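You operate a simulated robot arm through the tools that you are given. There is no shell and no other tool. Be economical: measure what you need, move in short steps, check, and stop when the job is done.

You are at the controls of a simulated robot arm. One attempt, no reset.

Task
Take the bunch of stems and leave it on the white coaster.

The check looks at the end state, three seconds after you hand in, the way a careful person would. Anything else that was tipped, shoved, dropped, spilled or broken makes it a failure.

Robot
A 7-joint arm with a two-finger parallel gripper, fixed in place. Base frame: the origin is at the foot of the arm, x ahead of it, y to its left, z up; the work surface is at about z = 0. Units: mm, degrees, N and s.
With the tool pointing down near the work surface it reaches from about 240 to 620 mm from the base axis. Its first joint turns from -66.0 to 66.0 degrees. Payload 2.6 kg.
The TCP is the grasp point between the finger pads, 30 mm short of the fingertips. In the tool frame z runs along the fingers and y along their closing line. Largest opening 94 mm; finger width 28, thickness 10; the body of the gripper, 50 by 96 mm, starts 55 mm behind the TCP.
Orientation is told as [roll, pitch, yaw] about the base's x, y, z axes, in that order, counted from this pose: with the fingers straight down and closing along the base's y, the tool's x points along the base's -x, its y along +y and its z along -z.

Tools
- The arm moves only by the tool apply_moves. Its arguments are lists of equal length, an entry for each row: "translation": the shift along the tool's x, y, z in m, a list of three; "dr": the turn, a rotation vector about the tool's x, y, z in degrees, a list of three; "grip": the opening, from 0 (shut) to 1 (fully open). In form: {"translation": [[tx, ty, tz], ...], "dr": [[wx, wy, wz], ...], "grip": [grip, ...]}. A call has 1 to 8 rows; each row shifts and turns the commanded pose from where the row before left it, along the tool's axes as they then stand. Rows are played at 5 a second. More than 50 mm and 8.6 degrees between two rows, or a gripper value outside its range, and nothing of the call is played. A pose out of reach is approached as far as the arm can. The call stops where the force on the tool passes 40 N (or 10 N more than at its start, if that is more) or the arm is blocked; 0.2 s more then pass. Each finger travels about 72 mm/s and halts on what it meets, pressing with about 37 N; the grip force reading is that of the motor and also rises with nothing between the fingers. The clock runs only during rows and for 0.2 s after the last one: add rows that do not move to give the fingers time. The reply holds the time, the measured pose of the TCP, the force on the tool along the base axes, the opening and the grip force, in the units named above and with some noise.
- Cameras (640 x 400 px; columns grow to the right, rows downward): "scene" is fixed at [33.6, 434.1, 558.6]; the picture's right is [-0.78, -0.63, 0.00], its down [-0.40, 0.49, -0.78] and it looks along [0.49, -0.60, -0.63] (base axes); focal length 335 px, centre (320, 200). "wrist" rides on the gripper at [76, 14, -103] in the tool frame; the picture's right is [-0.18, 0.98, 0.00], its down [-0.75, -0.14, -0.64] and it looks along [-0.63, -0.12, 0.77] (tool axes); focal length 243 px, centre (320, 200). There is no depth. A picture from a camera that has moved, and an enlarged one, comes with that camera's place and axes in the base frame and with its lens.
- camera(camera): a new picture of that camera. The clock stands still meanwhile.
- close_up(camera, box): a new picture of the part [left, top, right, bottom] of that camera's present view, enlarged. The clock stands still meanwhile.
- finish_job(): hands the job in; it is judged then, once.

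Work in short steps. Places have to be worked out from the pictures, the camera data and where the tool is seen: move nearer, look again, correct. Check each grasp and each placing, and mend what went wrong. You have 90 turns and 38 pictures in all, those below and enlarged ones among them. Open the gripper and draw the arm clear of the work before you hand the job in, unless the task says otherwise; then end with one line.

The tools are called after "Emit:" as a command line: name --argument value ..., lists and objects as JSON in quotes. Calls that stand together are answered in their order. apply_moves: Moves the arm, as the interface text tells. Its arguments: {"type":"object","properties":{"translation":{"type":"array","items":{"type":"array","items":{"type":"number"}}},"dr":{"type":"array","items":{"type":"array","items":{"type":"number"}}},"grip":{"type":"array","items":{"type":"number"}}},"required":["translation","dr","grip"]} The other tools are called the same way: camera (camera) takes a picture; close_up (camera, box) takes an enlarged picture of a part of a camera's view; finish_job () hands the job in.

At the start:

```text
t: 0.0
tcp_pos: [410.5, 228.4, 275.4]
ee_rot: [0.0, 0.1, 0.0]
force: [-0.5, 0.9, -0.1]
opening: 93.6
finger_force: 0.0
```

scene: 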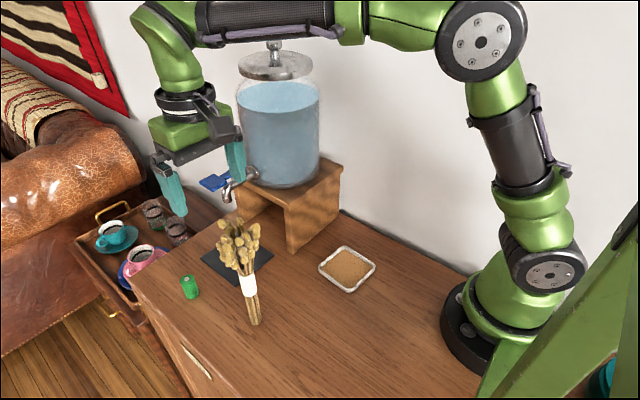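
wrist: 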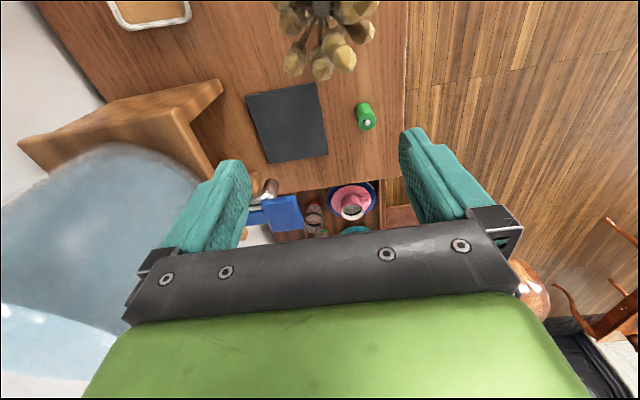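

I'll look more closely at the bunch and the white-edged coaster before moving.

Emit:
close_up --camera "scene" --box '[170, 200, 298, 340]'

Emit:
close_up --camera "scene" --box '[300, 220, 400, 310]'

```text
2.86 times, centred on (234, 270) of scene
camera zoom: at [33.6, 434.1, 558.6], right [-0.78, -0.63, 0.0], down [-0.4, 0.49, -0.78], along [0.49, -0.6, -0.63], focal length 957 px, centre (566, 0)
```

zoom: 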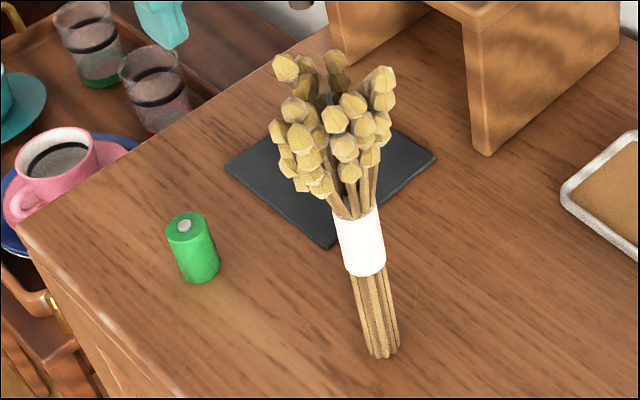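

```text
4.44 times, centred on (350, 265) of scene
camera zoom: at [33.6, 434.1, 558.6], right [-0.78, -0.63, 0.0], down [-0.4, 0.49, -0.78], along [0.49, -0.6, -0.63], focal length 1489 px, centre (187, -89)
```

zoom: 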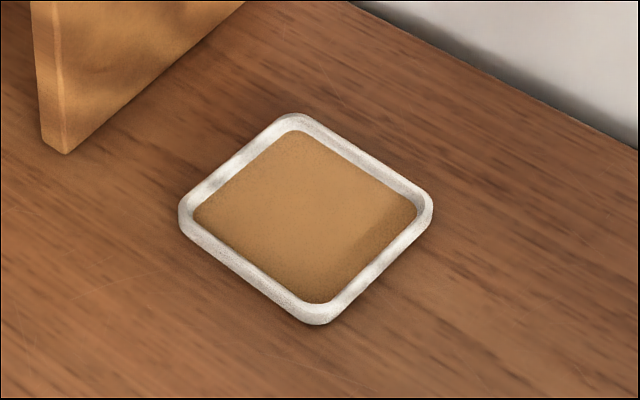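

The bunch stands upright near (332, 252), with its band at about z=110 and heads up to about 240. The white coaster is near (279, 44). Coming from above would hit the heads, so I'll grasp from the side with the tool pointing along -y. First I move clear to the +y side.

Emit:
apply_moves --translation '[[0, 0.03, -0.02], [0, 0.045, -0.02], [0, 0.045, 0], [0, 0.045, 0], [0.04, 0, 0], [0.038, 0, 0]]' --dr '[[0, 0, 0], [0, 0, 0], [0, 0, 0], [0, 0, 0], [0, 0, 0], [0, 0, 0]]' --grip '[1, 1, 1, 1, 1, 1]'

```text
t: 1.4
tcp_pos: [327.9, 367.3, 314.1]
ee_rot: [-0.1, -0.1, 0.0]
force: [-0.3, -1.4, -0.4]
opening: 94.0
finger_force: 0.1
out of reach, approached as far as the arm can: row 4
```

Now at (328, 367, 314). Next I turn the yaw by +90° so the fingers close along x.

Emit:
apply_moves --translation '[[0, 0, 0], [0, 0, 0], [0, 0, 0], [0, 0, 0], [0, 0, 0], [0, 0, 0]]' --dr '[[0, 0, -8.2], [0, 0, -8.2], [0, 0, -8.2], [0, 0, -8.2], [0, 0, -8.2], [0, 0, -8.2]]' --grip '[1, 1, 1, 1, 1, 1]'

```text
t: 2.8
tcp_pos: [329.1, 367.9, 314.5]
ee_rot: [-0.1, 0.0, 49.3]
force: [-0.4, 0.3, 0.8]
opening: 94.2
finger_force: 0.0
```

The yaw is at 49° as commanded, so I continue to 90° and start tilting the tool towards -y.

Emit:
apply_moves --translation '[[0, 0, 0], [0, 0, 0], [0, 0, 0], [0, 0, 0], [0, 0, 0], [0, 0, 0], [0, 0, 0]]' --dr '[[0, 0, -8.2], [0, 0, -8.2], [0, 0, -8.2], [0, 0, -8.2], [0, 0, -8.0], [0, 8, 0], [0, 8, 0]]' --grip '[1, 1, 1, 1, 1, 1, 1]'

```text
t: 4.4
tcp_pos: [330.2, 367.2, 314.2]
ee_rot: [0.0, 15.9, 89.9]
force: [0.3, -0.5, -0.6]
opening: 93.7
finger_force: 0.2
```

Orientation is as planned. I tilt on to about 62° and shift slightly towards -y, staying above the heads, to keep the wrist in reach.

Emit:
apply_moves --translation '[[0.029, 0, 0.008], [0, 0, 0], [0, 0, 0], [0, 0, 0], [0, 0, 0], [0, 0, 0], [0, 0, 0]]' --dr '[[0, 0, 0], [0, 7.7, 0], [0, 7.7, 0], [0, 7.7, 0], [0, 7.7, 0], [0, 7.7, 0], [0, 7.7, 0]]' --grip '[1, 1, 1, 1, 1, 1, 1]'

Emit:
camera --camera "wrist"

Emit:
camera --camera "scene"

```text
t: 6.0
tcp_pos: [318.1, 271.0, 260.2]
ee_rot: [0.6, 57.0, 90.3]
force: [0.5, 0.4, 0.7]
opening: 94.2
finger_force: 0.1
out of reach, approached as far as the arm can: row 3, 4, 5, 6, 7
```

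```text
33 pictures are left
camera wrist: at [303.9, 316.5, 379.3], right [-0.98, 0.1, -0.15], down [0.14, 0.95, -0.28], along [0.11, -0.3, -0.95], focal length 243 px, centre (320, 200)
```

wrist: 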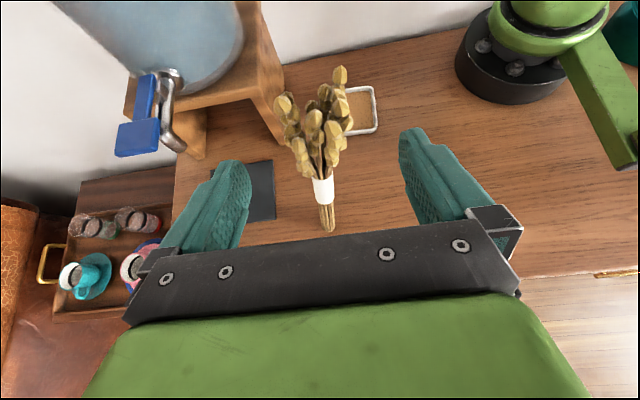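

```text
32 pictures are left
```

scene: 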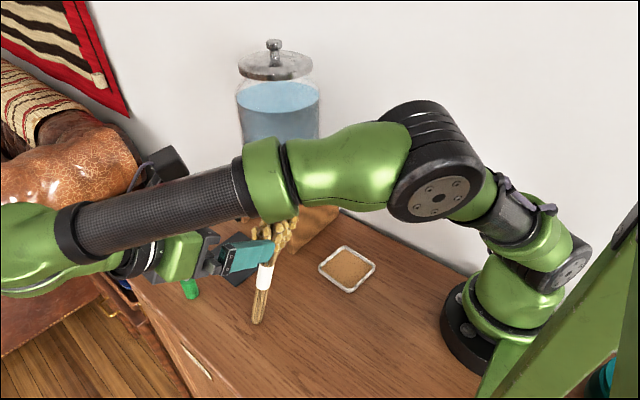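

The tilt went out of reach and the arm dropped towards the bunch, which now seems to lean. I'll check up close before moving anything.

Emit:
close_up --camera "scene" --box '[190, 210, 330, 335]'

Emit:
close_up --camera "wrist" --box '[180, 40, 500, 240]'

```text
3.20 times, centred on (260, 272) of scene
camera zoom: at [33.5, 434.1, 558.6], right [-0.78, -0.63, 0.0], down [-0.4, 0.49, -0.78], along [0.49, -0.6, -0.63], focal length 1072 px, centre (512, -32)
```

zoom: 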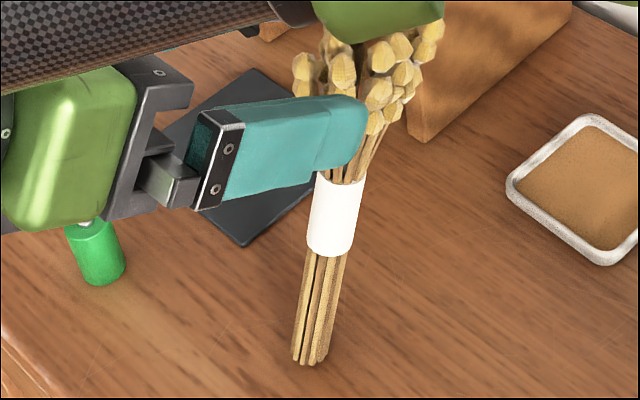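

```text
2.00 times, centred on (340, 140) of wrist
camera zoom: at [303.9, 316.5, 379.3], right [-0.98, 0.1, -0.15], down [0.14, 0.95, -0.28], along [0.11, -0.3, -0.95], focal length 485 px, centre (280, 320)
```

zoom: 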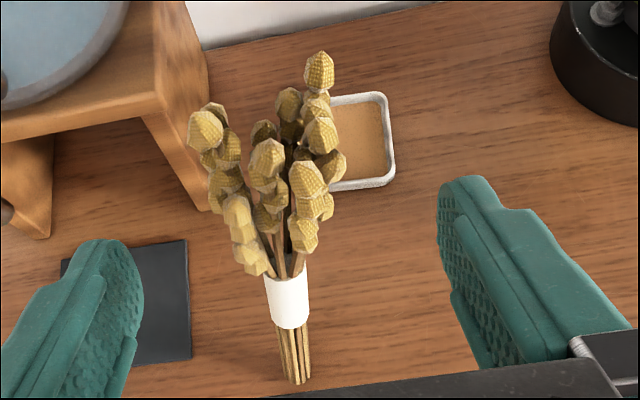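

The bunch leans about 20° towards -y with nothing touching it, so it is probably falling. I can't catch it, so I back the hand up and away to avoid further contact, then look.

Emit:
apply_moves --translation '[[0, 0, 0]]' --dr '[[0, 0, 0]]' --grip '[1]'

Emit:
camera --camera "scene"

Emit:
camera --camera "wrist"

```text
t: 6.4
tcp_pos: [317.6, 271.3, 259.1]
ee_rot: [0.5, 56.9, 90.4]
force: [1.1, 1.0, 0.1]
opening: 93.8
finger_force: 0.1
```

```text
29 pictures are left
```

scene: 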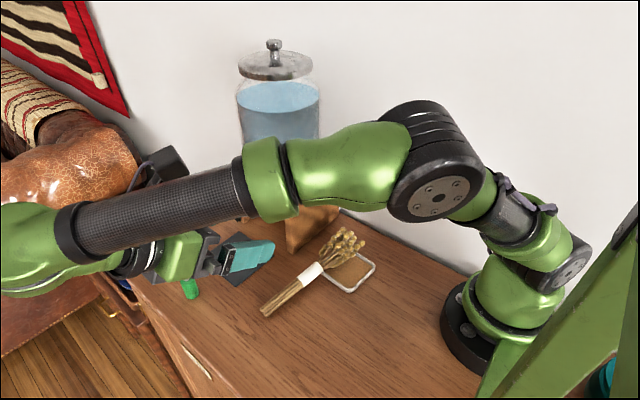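

```text
28 pictures are left
camera wrist: at [304.0, 316.5, 379.4], right [-0.98, 0.1, -0.15], down [0.14, 0.95, -0.28], along [0.11, -0.3, -0.95], focal length 243 px, centre (320, 200)
```

wrist: 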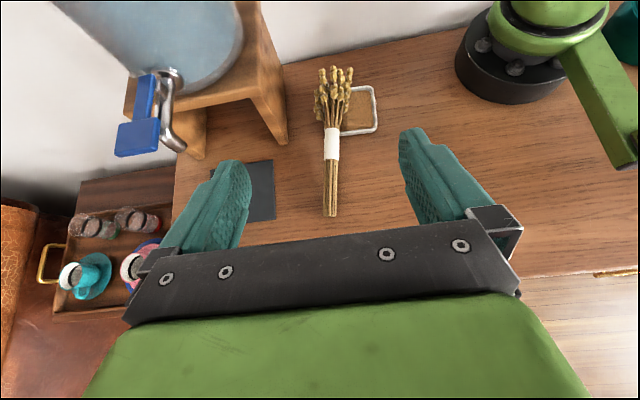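

It now lies flat from its base at about (334, 228) to its heads near (308, -15), which rest on the coaster's edge. Nothing else looks disturbed. I'll take it from above at the band with tool x towards the heads, then swing it upright over the coaster. First I tilt back to pointing down.

Emit:
apply_moves --translation '[[0, 0, 0], [0, 0, 0], [0, 0, 0], [0, 0, 0], [0, 0, 0], [0, 0, 0], [0, 0, 0]]' --dr '[[0, -8.1, 0], [0, -8.1, 0], [0, -8.1, 0], [0, -8.1, 0], [0, -8.1, 0], [0, -8.1, 0], [0, -8.3, 0]]' --grip '[1, 1, 1, 1, 1, 1, 1]'

```text
t: 8.0
tcp_pos: [317.1, 271.6, 259.7]
ee_rot: [0.4, 0.0, 89.8]
force: [-0.4, -0.3, 0.3]
opening: 94.0
finger_force: 0.2
```

The tool points down again. I move towards the band at a safe height and look.

Emit:
apply_moves --translation '[[0.04, 0, 0.02], [0.04, 0, 0.03], [0.04, 0, 0.03], [0.03, 0, 0.02]]' --dr '[[0, 0, 3], [0, 0, 3], [0, 0, 0], [0, 0, 0]]' --grip '[1, 1, 1, 1]'

Emit:
camera --camera "wrist"

Emit:
camera --camera "scene"

```text
t: 9.0
tcp_pos: [309.2, 122.5, 161.0]
ee_rot: [0.4, 0.1, 83.8]
force: [-0.1, -0.4, 0.1]
opening: 93.8
finger_force: 0.0
```

```text
27 pictures are left
camera wrist: at [285.9, 47.9, 264.0], right [-0.96, 0.29, 0.01], down [0.23, 0.73, 0.64], along [0.18, 0.61, -0.77], focal length 243 px, centre (320, 200)
```

wrist: 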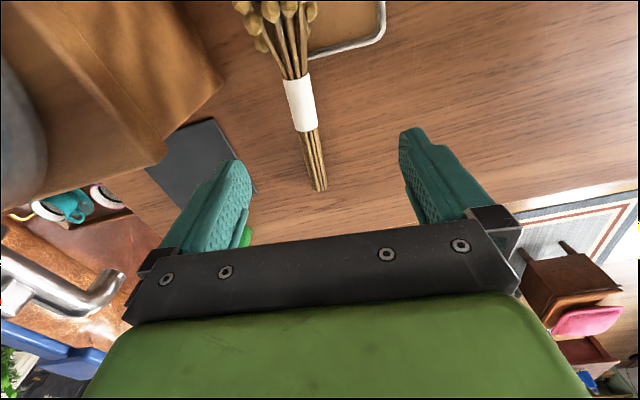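

```text
26 pictures are left
```

scene: 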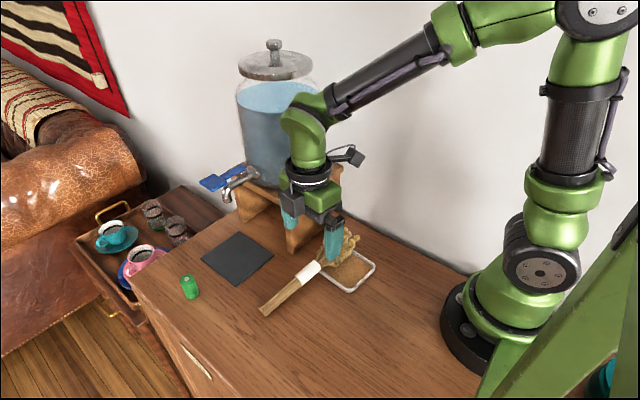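

The band spans y of about 96–148 at x≈327, and the axis matches the yaw of 84°. I shift 18 mm in x and descend with the fingers open either side of it.

Emit:
apply_moves --translation '[[0, -0.018, 0.02], [0, 0, 0.04], [0, 0, 0.03], [0, 0, 0.015]]' --dr '[[0, 0, 0], [0, 0, 0], [0, 0, 0], [0, 0, 0]]' --grip '[1, 1, 1, 1]'

Emit:
camera --camera "wrist"

```text
t: 10.0
tcp_pos: [325.4, 119.0, 54.5]
ee_rot: [0.4, 0.2, 83.9]
force: [0.8, -0.3, 0.4]
opening: 93.9
finger_force: 0.0
```

```text
25 pictures are left
camera wrist: at [303.7, 44.7, 157.0], right [-0.96, 0.29, 0.01], down [0.23, 0.73, 0.64], along [0.18, 0.61, -0.77], focal length 243 px, centre (320, 200)
```

wrist: 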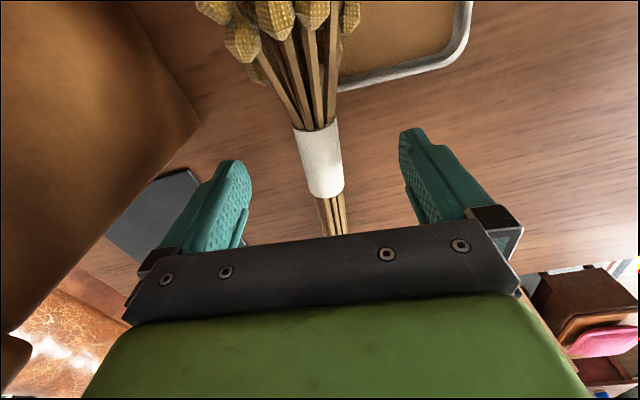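

The band is centred between the fingers. I go down 17 mm more and close.

Emit:
apply_moves --translation '[[-0.004, 0, 0.017], [0, 0, 0], [0, 0, 0], [0, 0, 0], [0, 0, 0], [0, 0, 0]]' --dr '[[0, 0, 0], [0, 0, 0], [0, 0, 0], [0, 0, 0], [0, 0, 0], [0, 0, 0]]' --grip '[1, 0.5, 0, 0, 0, 0]'

```text
t: 11.4
tcp_pos: [327.0, 123.9, 36.4]
ee_rot: [0.4, 0.1, 83.8]
force: [-0.2, -0.9, 1.1]
opening: 21.2
finger_force: 36.9
```

Gripped at 21 mm. I lift straight up, then look.

Emit:
apply_moves --translation '[[0, 0, -0.015], [0, 0, -0.03], [0, 0, -0.04], [0, 0, -0.04], [0, 0, -0.025]]' --dr '[[0, 0, 0], [0, 0, 0], [0, 0, 0], [0, 0, 0], [0, 0, 0]]' --grip '[0, 0, 0, 0, 0]'

Emit:
camera --camera "scene"

Emit:
camera --camera "wrist"

```text
t: 12.6
tcp_pos: [326.4, 125.4, 187.6]
ee_rot: [0.4, 0.2, 83.8]
force: [0.3, 0.0, -0.6]
opening: 21.3
finger_force: 37.3
```

```text
24 pictures are left
```

scene: 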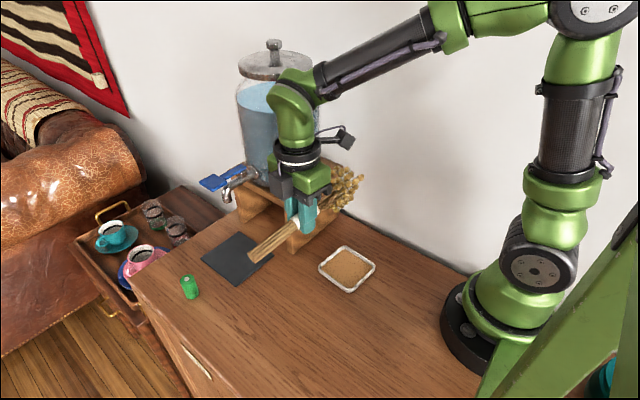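

```text
23 pictures are left
camera wrist: at [304.5, 51.0, 290.9], right [-0.96, 0.29, 0.01], down [0.23, 0.73, 0.64], along [0.18, 0.61, -0.77], focal length 243 px, centre (320, 200)
```

wrist: 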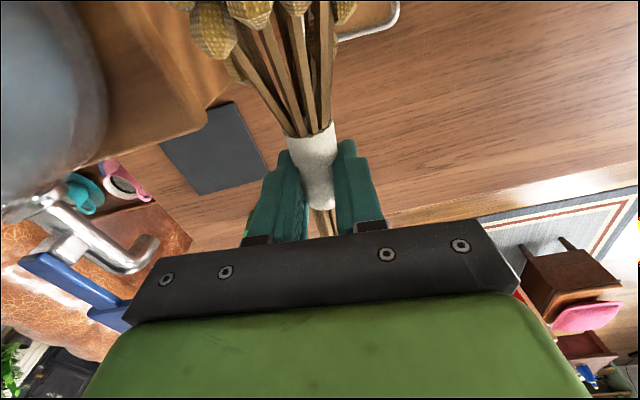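

Held firmly and lying horizontal in the grip, with the coaster unmoved. I shift 45 mm in -x, away from the dispenser, and start tilting the heads up.

Emit:
apply_moves --translation '[[0, 0.025, 0], [0, 0.022, 0], [0, 0, 0], [0, 0, 0], [0, 0, 0], [0, 0, 0]]' --dr '[[0, 0, -3], [0, 0, -3], [0, 8, 0], [0, 8, 0], [0, 8, 0], [0, 8, 0]]' --grip '[0, 0, 0, 0, 0, 0]'

```text
t: 14.0
tcp_pos: [281.4, 128.5, 187.5]
ee_rot: [0.3, 32.1, 90.0]
force: [-0.4, 0.2, -1.0]
opening: 21.1
finger_force: 37.3
```

Emit:
apply_moves --translation '[[0, 0, 0], [0, 0, 0], [0, 0, 0], [0, 0, 0]]' --dr '[[0, 8, 0], [0, 8, 0], [0, 8, 0], [0, 8, 0]]' --grip '[0, 0, 0, 0]'

Emit:
camera --camera "scene"

```text
t: 15.0
tcp_pos: [279.3, 127.6, 187.8]
ee_rot: [0.8, 64.2, 90.5]
force: [-0.2, -0.5, -0.2]
opening: 21.1
finger_force: 37.3
```

```text
22 pictures are left
```

scene: 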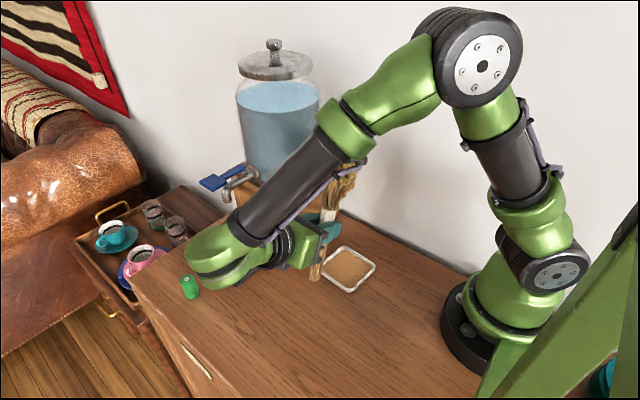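

Tilt is at 64° and the arm is following well. I check the clearance between the heads and the forearm with the wrist camera.

Emit:
camera --camera "wrist"

Emit:
close_up --camera "scene" --box '[200, 130, 400, 300]'

```text
21 pictures are left
camera wrist: at [266.0, 187.7, 301.5], right [-0.98, 0.08, -0.16], down [0.14, 0.91, -0.4], along [0.11, -0.42, -0.9], focal length 243 px, centre (320, 200)
```

wrist: 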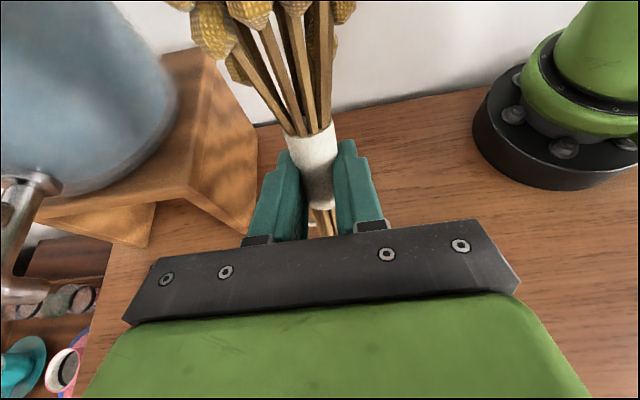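

```text
2.35 times, centred on (300, 215) of scene
camera zoom: at [33.6, 434.0, 558.6], right [-0.78, -0.63, 0.0], down [-0.4, 0.49, -0.78], along [0.49, -0.6, -0.63], focal length 788 px, centre (367, 165)
```

zoom: 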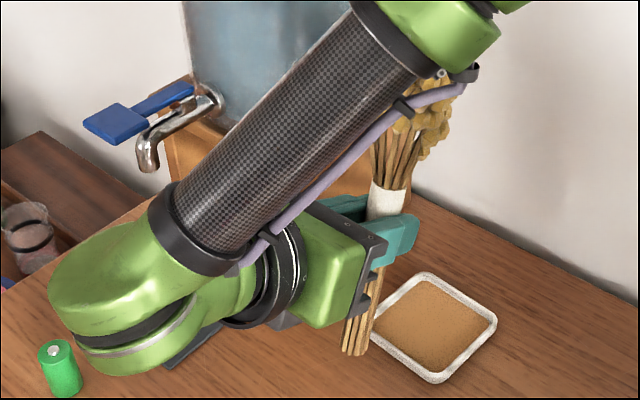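

The forearm passes well clear on the base side. The stem probably lay slightly heads-up in the grip, so I tilt to about 82° first and then measure how upright it is.

Emit:
apply_moves --translation '[[0, 0, 0], [0, 0, 0], [0, 0, 0]]' --dr '[[0, 6, 0], [0, 6, 0], [0, 6, 0]]' --grip '[0, 0, 0]'

Emit:
close_up --camera "scene" --box '[260, 140, 400, 300]'

```text
t: 15.8
tcp_pos: [279.3, 129.3, 187.3]
ee_rot: [2.6, 82.2, 92.4]
force: [1.5, 0.8, 0.3]
opening: 21.0
finger_force: 36.5
```

```text
2.50 times, centred on (330, 220) of scene
camera zoom: at [33.6, 434.0, 558.6], right [-0.78, -0.63, 0.0], down [-0.4, 0.49, -0.78], along [0.49, -0.6, -0.63], focal length 838 px, centre (295, 150)
```

zoom: 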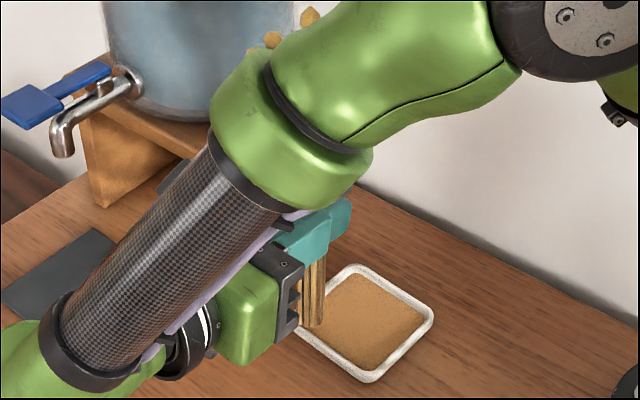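

I enlarge the visible lower stems to measure the lean.

Emit:
close_up --camera "scene" --box '[310, 235, 350, 280]'

Emit:
camera --camera "wrist"

```text
8.89 times, centred on (330, 258) of scene
camera zoom: at [33.6, 434.0, 558.6], right [-0.78, -0.63, 0.0], down [-0.4, 0.49, -0.78], along [0.49, -0.6, -0.63], focal length 2978 px, centre (231, -311)
```

zoom: 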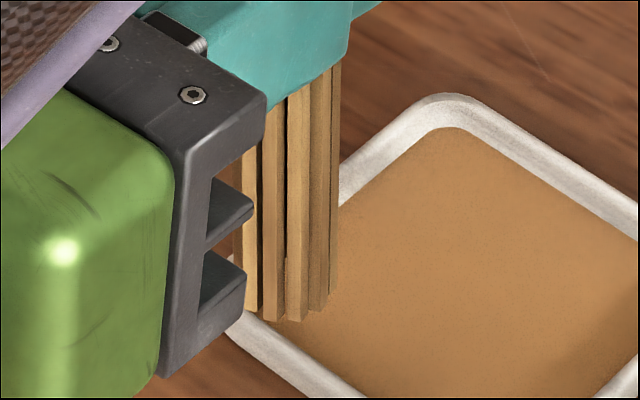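

```text
17 pictures are left
camera wrist: at [265.6, 219.9, 277.0], right [-0.98, 0.03, -0.18], down [0.14, 0.74, -0.66], along [0.11, -0.67, -0.73], focal length 243 px, centre (320, 200)
```

wrist: 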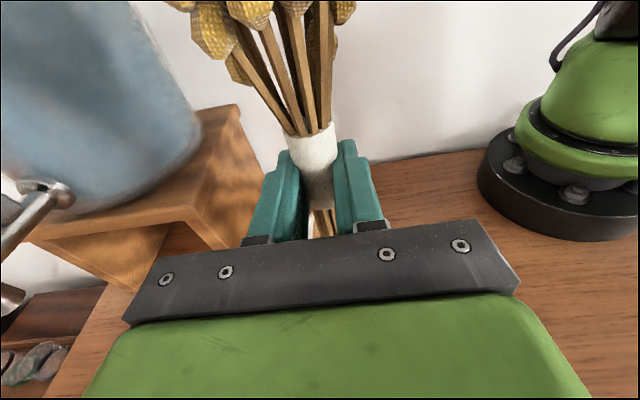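

At pitch 82° the lower stems follow the vertical to within about 1°. The bottom is near (279, 116, 61), and the coaster floor's centre is near (278, 46, 4). I carry it -70 mm in y while going down 35 mm, which stays above the rim.

Emit:
apply_moves --translation '[[0, 0, 0.02], [0, 0, 0.02], [-0.012, 0, 0.02], [-0.013, 0, 0.014]]' --dr '[[0, 0, 0], [0, 0, 0], [0, 0, 0], [0, 0, 0]]' --grip '[0, 0, 0, 0]'

Emit:
camera --camera "scene"

```text
t: 16.8
tcp_pos: [280.3, 57.0, 153.8]
ee_rot: [2.6, 82.1, 92.4]
force: [0.3, 0.1, -0.7]
opening: 20.9
finger_force: 36.2
```

```text
16 pictures are left
```

scene: 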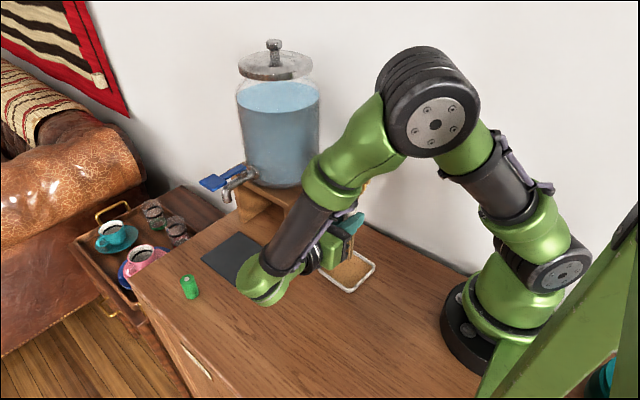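

The hand is over the coaster, so I enlarge that part.

Emit:
close_up --camera "scene" --box '[310, 200, 390, 300]'

```text
4.00 times, centred on (350, 250) of scene
camera zoom: at [33.6, 434.1, 558.6], right [-0.78, -0.63, 0.0], down [-0.4, 0.49, -0.78], along [0.49, -0.6, -0.63], focal length 1340 px, centre (200, 0)
```

zoom: 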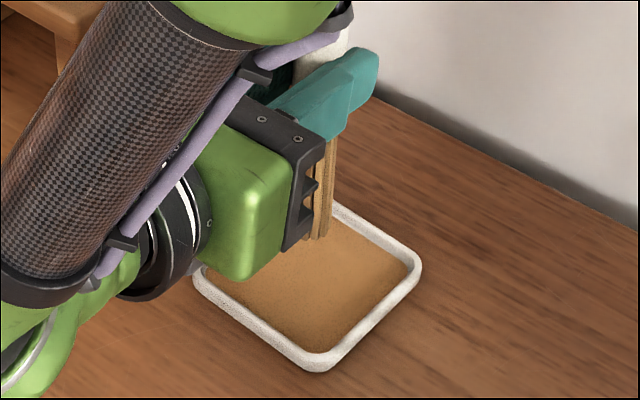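

The bottom is over the coaster, roughly 30 mm above its floor and about 3–5 mm low in x. I descend 20 mm with a 3 mm x correction, watching the force.

Emit:
apply_moves --translation '[[-0.0099, -0.003, 0.0014], [-0.0099, 0, 0.0014]]' --dr '[[0, 0, 0], [0, 0, 0]]' --grip '[0, 0]'

Emit:
close_up --camera "scene" --box '[310, 200, 390, 300]'

```text
t: 17.4
tcp_pos: [281.4, 58.6, 132.5]
ee_rot: [2.7, 82.2, 92.4]
force: [0.1, 0.0, -0.1]
opening: 21.0
finger_force: 37.2
```

```text
4.00 times, centred on (350, 250) of scene
camera zoom: at [33.6, 434.1, 558.6], right [-0.78, -0.63, 0.0], down [-0.4, 0.49, -0.78], along [0.49, -0.6, -0.63], focal length 1340 px, centre (200, 0)
```

zoom: 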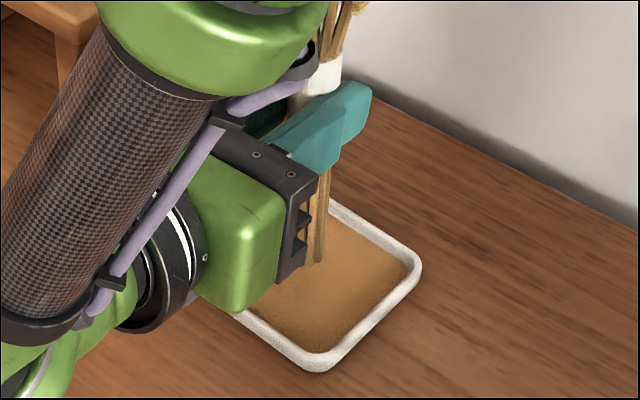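

The bottom is about 10–20 mm above the floor and a little towards the camera. I nudge +3 mm in x and -4 mm in y, then lower in small steps.

Emit:
apply_moves --translation '[[-0.0044, -0.003, 0.0046]]' --dr '[[0, 0, 0]]' --grip '[0]'

Emit:
apply_moves --translation '[[-0.003, 0, 0.0004]]' --dr '[[0, 0, 0]]' --grip '[0]'

Emit:
apply_moves --translation '[[-0.002, 0, 0.0003]]' --dr '[[0, 0, 0]]' --grip '[0]'

```text
t: 17.8
tcp_pos: [284.4, 54.0, 127.3]
ee_rot: [2.8, 82.1, 92.5]
force: [-0.7, 0.0, -0.5]
opening: 21.0
finger_force: 36.9
```

```text
t: 18.2
tcp_pos: [285.4, 53.2, 125.0]
ee_rot: [3.0, 82.1, 92.8]
force: [-0.1, 0.2, -0.3]
opening: 21.0
finger_force: 37.2
```

```text
t: 18.6
tcp_pos: [284.4, 53.3, 122.3]
ee_rot: [2.7, 82.1, 92.5]
force: [-0.6, 0.5, -0.5]
opening: 21.3
finger_force: 36.9
```

No contact yet, so I keep lowering 2 mm at a time.

Emit:
apply_moves --translation '[[-0.002, 0, 0.0003]]' --dr '[[0, 0, 0]]' --grip '[0]'

Emit:
close_up --camera "scene" --box '[310, 220, 374, 300]'

```text
t: 19.0
tcp_pos: [284.0, 55.1, 120.8]
ee_rot: [2.6, 82.1, 92.4]
force: [-0.2, 0.2, -1.4]
opening: 21.2
finger_force: 36.0
```

```text
5.00 times, centred on (342, 260) of scene
camera zoom: at [33.6, 434.1, 558.6], right [-0.78, -0.63, 0.0], down [-0.4, 0.49, -0.78], along [0.49, -0.6, -0.63], focal length 1675 px, centre (210, -100)
```

zoom: 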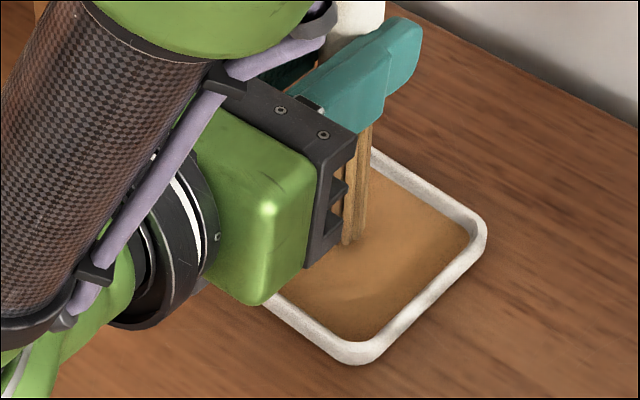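

The bottom is close to the floor's centre and nearly down. I make a 3 mm correction in x and y and step down.

Emit:
apply_moves --translation '[[-0.0001, -0.003, 0.003], [-0.0015, 0, 0.0002]]' --dr '[[0, 0, 0], [0, 0, 0]]' --grip '[0, 0]'

Emit:
apply_moves --translation '[[-0.0015, 0, 0.0002]]' --dr '[[0, 0, 0]]' --grip '[0]'

Emit:
apply_moves --translation '[[-0.0015, 0, 0.0002]]' --dr '[[0, 0, 0]]' --grip '[0]'

```text
t: 19.6
tcp_pos: [288.1, 51.8, 117.9]
ee_rot: [2.9, 82.2, 92.7]
force: [-0.1, -0.2, -0.3]
opening: 20.8
finger_force: 36.8
```

```text
t: 20.0
tcp_pos: [288.0, 51.8, 117.0]
ee_rot: [2.6, 82.1, 92.5]
force: [0.7, -0.2, 0.1]
opening: 21.0
finger_force: 36.9
```

```text
t: 20.4
tcp_pos: [287.2, 51.6, 114.6]
ee_rot: [2.8, 82.1, 92.5]
force: [0.6, -0.6, -1.4]
opening: 21.2
finger_force: 37.0
```

Emit:
apply_moves --translation '[[-0.0015, 0, 0.0002]]' --dr '[[0, 0, 0]]' --grip '[0]'

Emit:
close_up --camera "scene" --box '[322, 220, 370, 280]'

```text
t: 20.8
tcp_pos: [287.7, 51.9, 114.6]
ee_rot: [2.3, 82.1, 91.9]
force: [-0.8, 1.0, 9.9]
opening: 21.0
finger_force: 37.2
```

```text
6.67 times, centred on (346, 250) of scene
camera zoom: at [33.5, 434.0, 558.6], right [-0.78, -0.63, 0.0], down [-0.4, 0.49, -0.78], along [0.49, -0.6, -0.63], focal length 2234 px, centre (147, -133)
```

zoom: 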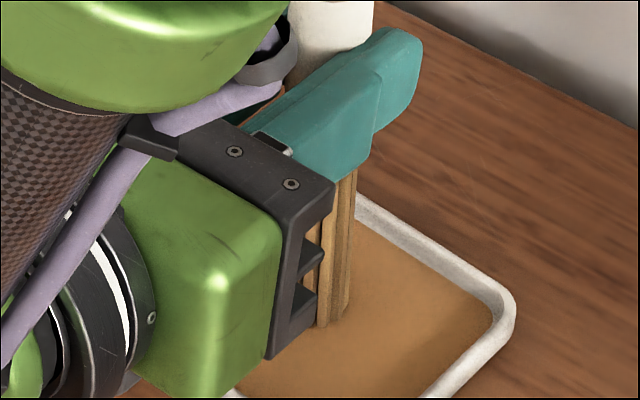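

Contact shows 9.9 N upwards. The stem edges suggest the heads lean about 1.7° towards +y, so I lift 2 mm, reduce the pitch by 1.7° and lower again to touch.

Emit:
apply_moves --translation '[[0.002, 0, 0], [0, 0, 0.0033], [0, 0, 0]]' --dr '[[0, 0, 0], [0, -1.7, 0], [0, 0, 0]]' --grip '[0, 0, 0]'

Emit:
apply_moves --translation '[[-0.001, 0, 0]]' --dr '[[0, 0, 0]]' --grip '[0]'

```text
t: 21.6
tcp_pos: [286.9, 47.7, 115.1]
ee_rot: [2.5, 80.4, 92.2]
force: [0.2, 0.2, -0.6]
opening: 21.1
finger_force: 36.9
```

```text
t: 22.0
tcp_pos: [288.1, 47.8, 115.9]
ee_rot: [2.1, 80.4, 91.7]
force: [-1.7, -0.3, 8.3]
opening: 20.7
finger_force: 37.0
```

In contact again at 8 N. I check verticality once more before releasing.

Emit:
close_up --camera "scene" --box '[322, 205, 378, 275]'

```text
5.71 times, centred on (350, 240) of scene
camera zoom: at [33.5, 434.0, 558.6], right [-0.78, -0.63, 0.0], down [-0.4, 0.49, -0.78], along [0.49, -0.6, -0.63], focal length 1914 px, centre (149, -29)
```

zoom: 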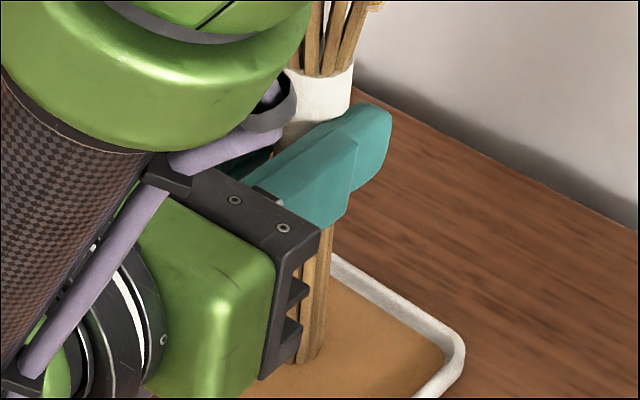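

The band edge now lines up with the vertical. I ease off the pressing slightly and open the gripper gently.

Emit:
apply_moves --translation '[[0.0004, 0, 0], [0, 0, 0], [0, 0, 0], [0, 0, 0], [0, 0, 0], [0, 0, 0], [0, 0, 0]]' --dr '[[0, 0, 0], [0, 0, 0], [0, 0, 0], [0, 0, 0], [0, 0, 0], [0, 0, 0], [0, 0, 0]]' --grip '[0, 0.22, 0.24, 0.27, 0.32, 0.4, 0.5]'

Emit:
close_up --camera "scene" --box '[298, 170, 394, 290]'

```text
t: 23.6
tcp_pos: [288.5, 48.7, 114.3]
ee_rot: [2.4, 80.5, 92.0]
force: [-0.7, 0.0, -1.5]
opening: 46.9
finger_force: 0.1
```

```text
3.33 times, centred on (346, 230) of scene
camera zoom: at [33.6, 434.1, 558.6], right [-0.78, -0.63, 0.0], down [-0.4, 0.49, -0.78], along [0.49, -0.6, -0.63], focal length 1117 px, centre (233, 100)
```

zoom: 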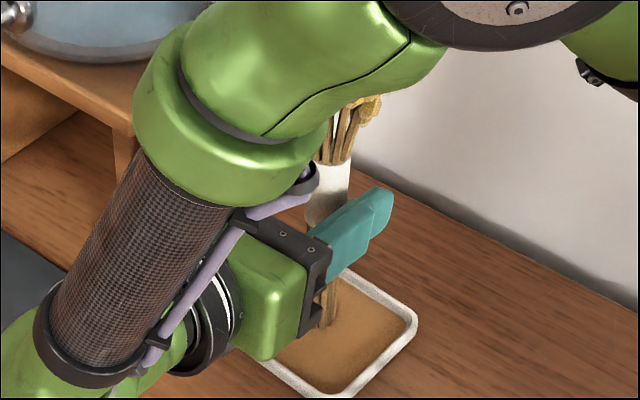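

It seems to be standing. I check with the wrist camera that it is free between the fingers.

Emit:
camera --camera "wrist"

```text
9 pictures are left
camera wrist: at [274.2, 136.8, 207.4], right [-0.98, 0.03, -0.17], down [0.14, 0.76, -0.64], along [0.11, -0.65, -0.75], focal length 243 px, centre (320, 200)
```

wrist: 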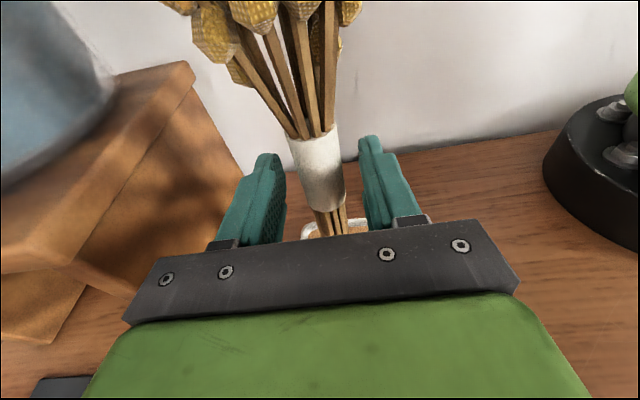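

It stands free and centred between the fingers. I open further and draw straight back along the tool axis.

Emit:
apply_moves --translation '[[0, 0, 0], [0, 0, 0], [0, 0, -0.01], [0, 0, -0.015], [0, 0, -0.02], [0, 0, -0.02], [0, 0, -0.02]]' --dr '[[0, 0, 0], [0, 0, 0], [0, 0, 0], [0, 0, 0], [0, 0, 0], [0, 0, 0], [0, 0, 0]]' --grip '[0.6, 0.75, 0.75, 0.75, 0.75, 0.75, 0.75]'

Emit:
camera --camera "wrist"

```text
t: 25.2
tcp_pos: [286.9, 133.4, 129.9]
ee_rot: [2.4, 80.3, 92.4]
force: [0.0, -0.3, 0.6]
opening: 70.6
finger_force: 0.1
```

```text
8 pictures are left
camera wrist: at [273.4, 222.1, 222.1], right [-0.98, 0.03, -0.17], down [0.14, 0.76, -0.64], along [0.11, -0.65, -0.75], focal length 243 px, centre (320, 200)
```

wrist: 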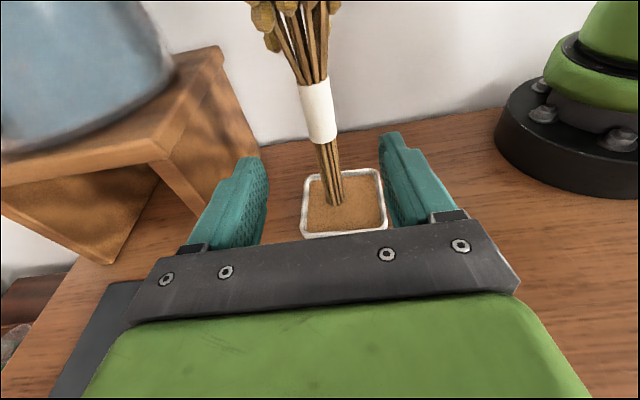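

The bunch stands upright inside the coaster. I draw back further and take a last look.

Emit:
apply_moves --translation '[[0, 0, -0.02], [0, 0, -0.02], [0, 0, -0.02], [0, 0, 0], [0, 0, 0]]' --dr '[[0, 0, 0], [0, 0, 0], [0, 0, 0], [0, 0, 0], [0, 0, 0]]' --grip '[0.75, 0.75, 0.75, 0.75, 0.75]'

Emit:
camera --camera "scene"

Emit:
camera --camera "wrist"

```text
t: 26.4
tcp_pos: [287.7, 192.3, 141.2]
ee_rot: [2.4, 80.4, 92.3]
force: [1.0, 0.0, 0.2]
opening: 70.1
finger_force: 0.0
```

```text
7 pictures are left
```

scene: 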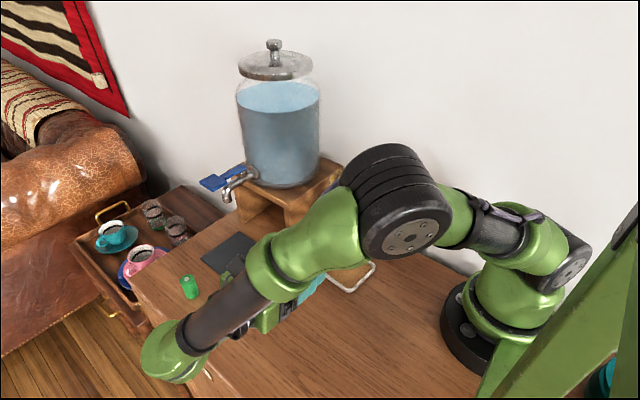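

```text
6 pictures are left
camera wrist: at [273.6, 280.2, 232.4], right [-0.98, 0.03, -0.17], down [0.14, 0.76, -0.64], along [0.11, -0.65, -0.75], focal length 243 px, centre (320, 200)
```

wrist: 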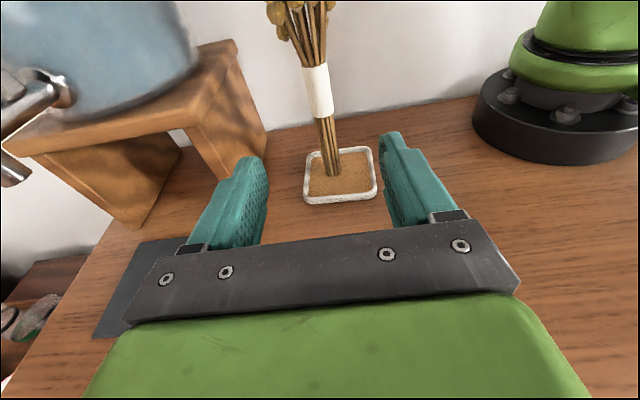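

The bunch stands upright within the white coaster. The can, cups, slate and dispenser are all in place, and the gripper is open and well clear, so I hand in.

Emit:
finish_job

```text
The job is handed in.
```

The bunch of stems is standing upright on the white coaster, and nothing else looks moved. I knocked it over partway through, when the arm ran out of reach and dropped towards it, and then picked it up and placed it.
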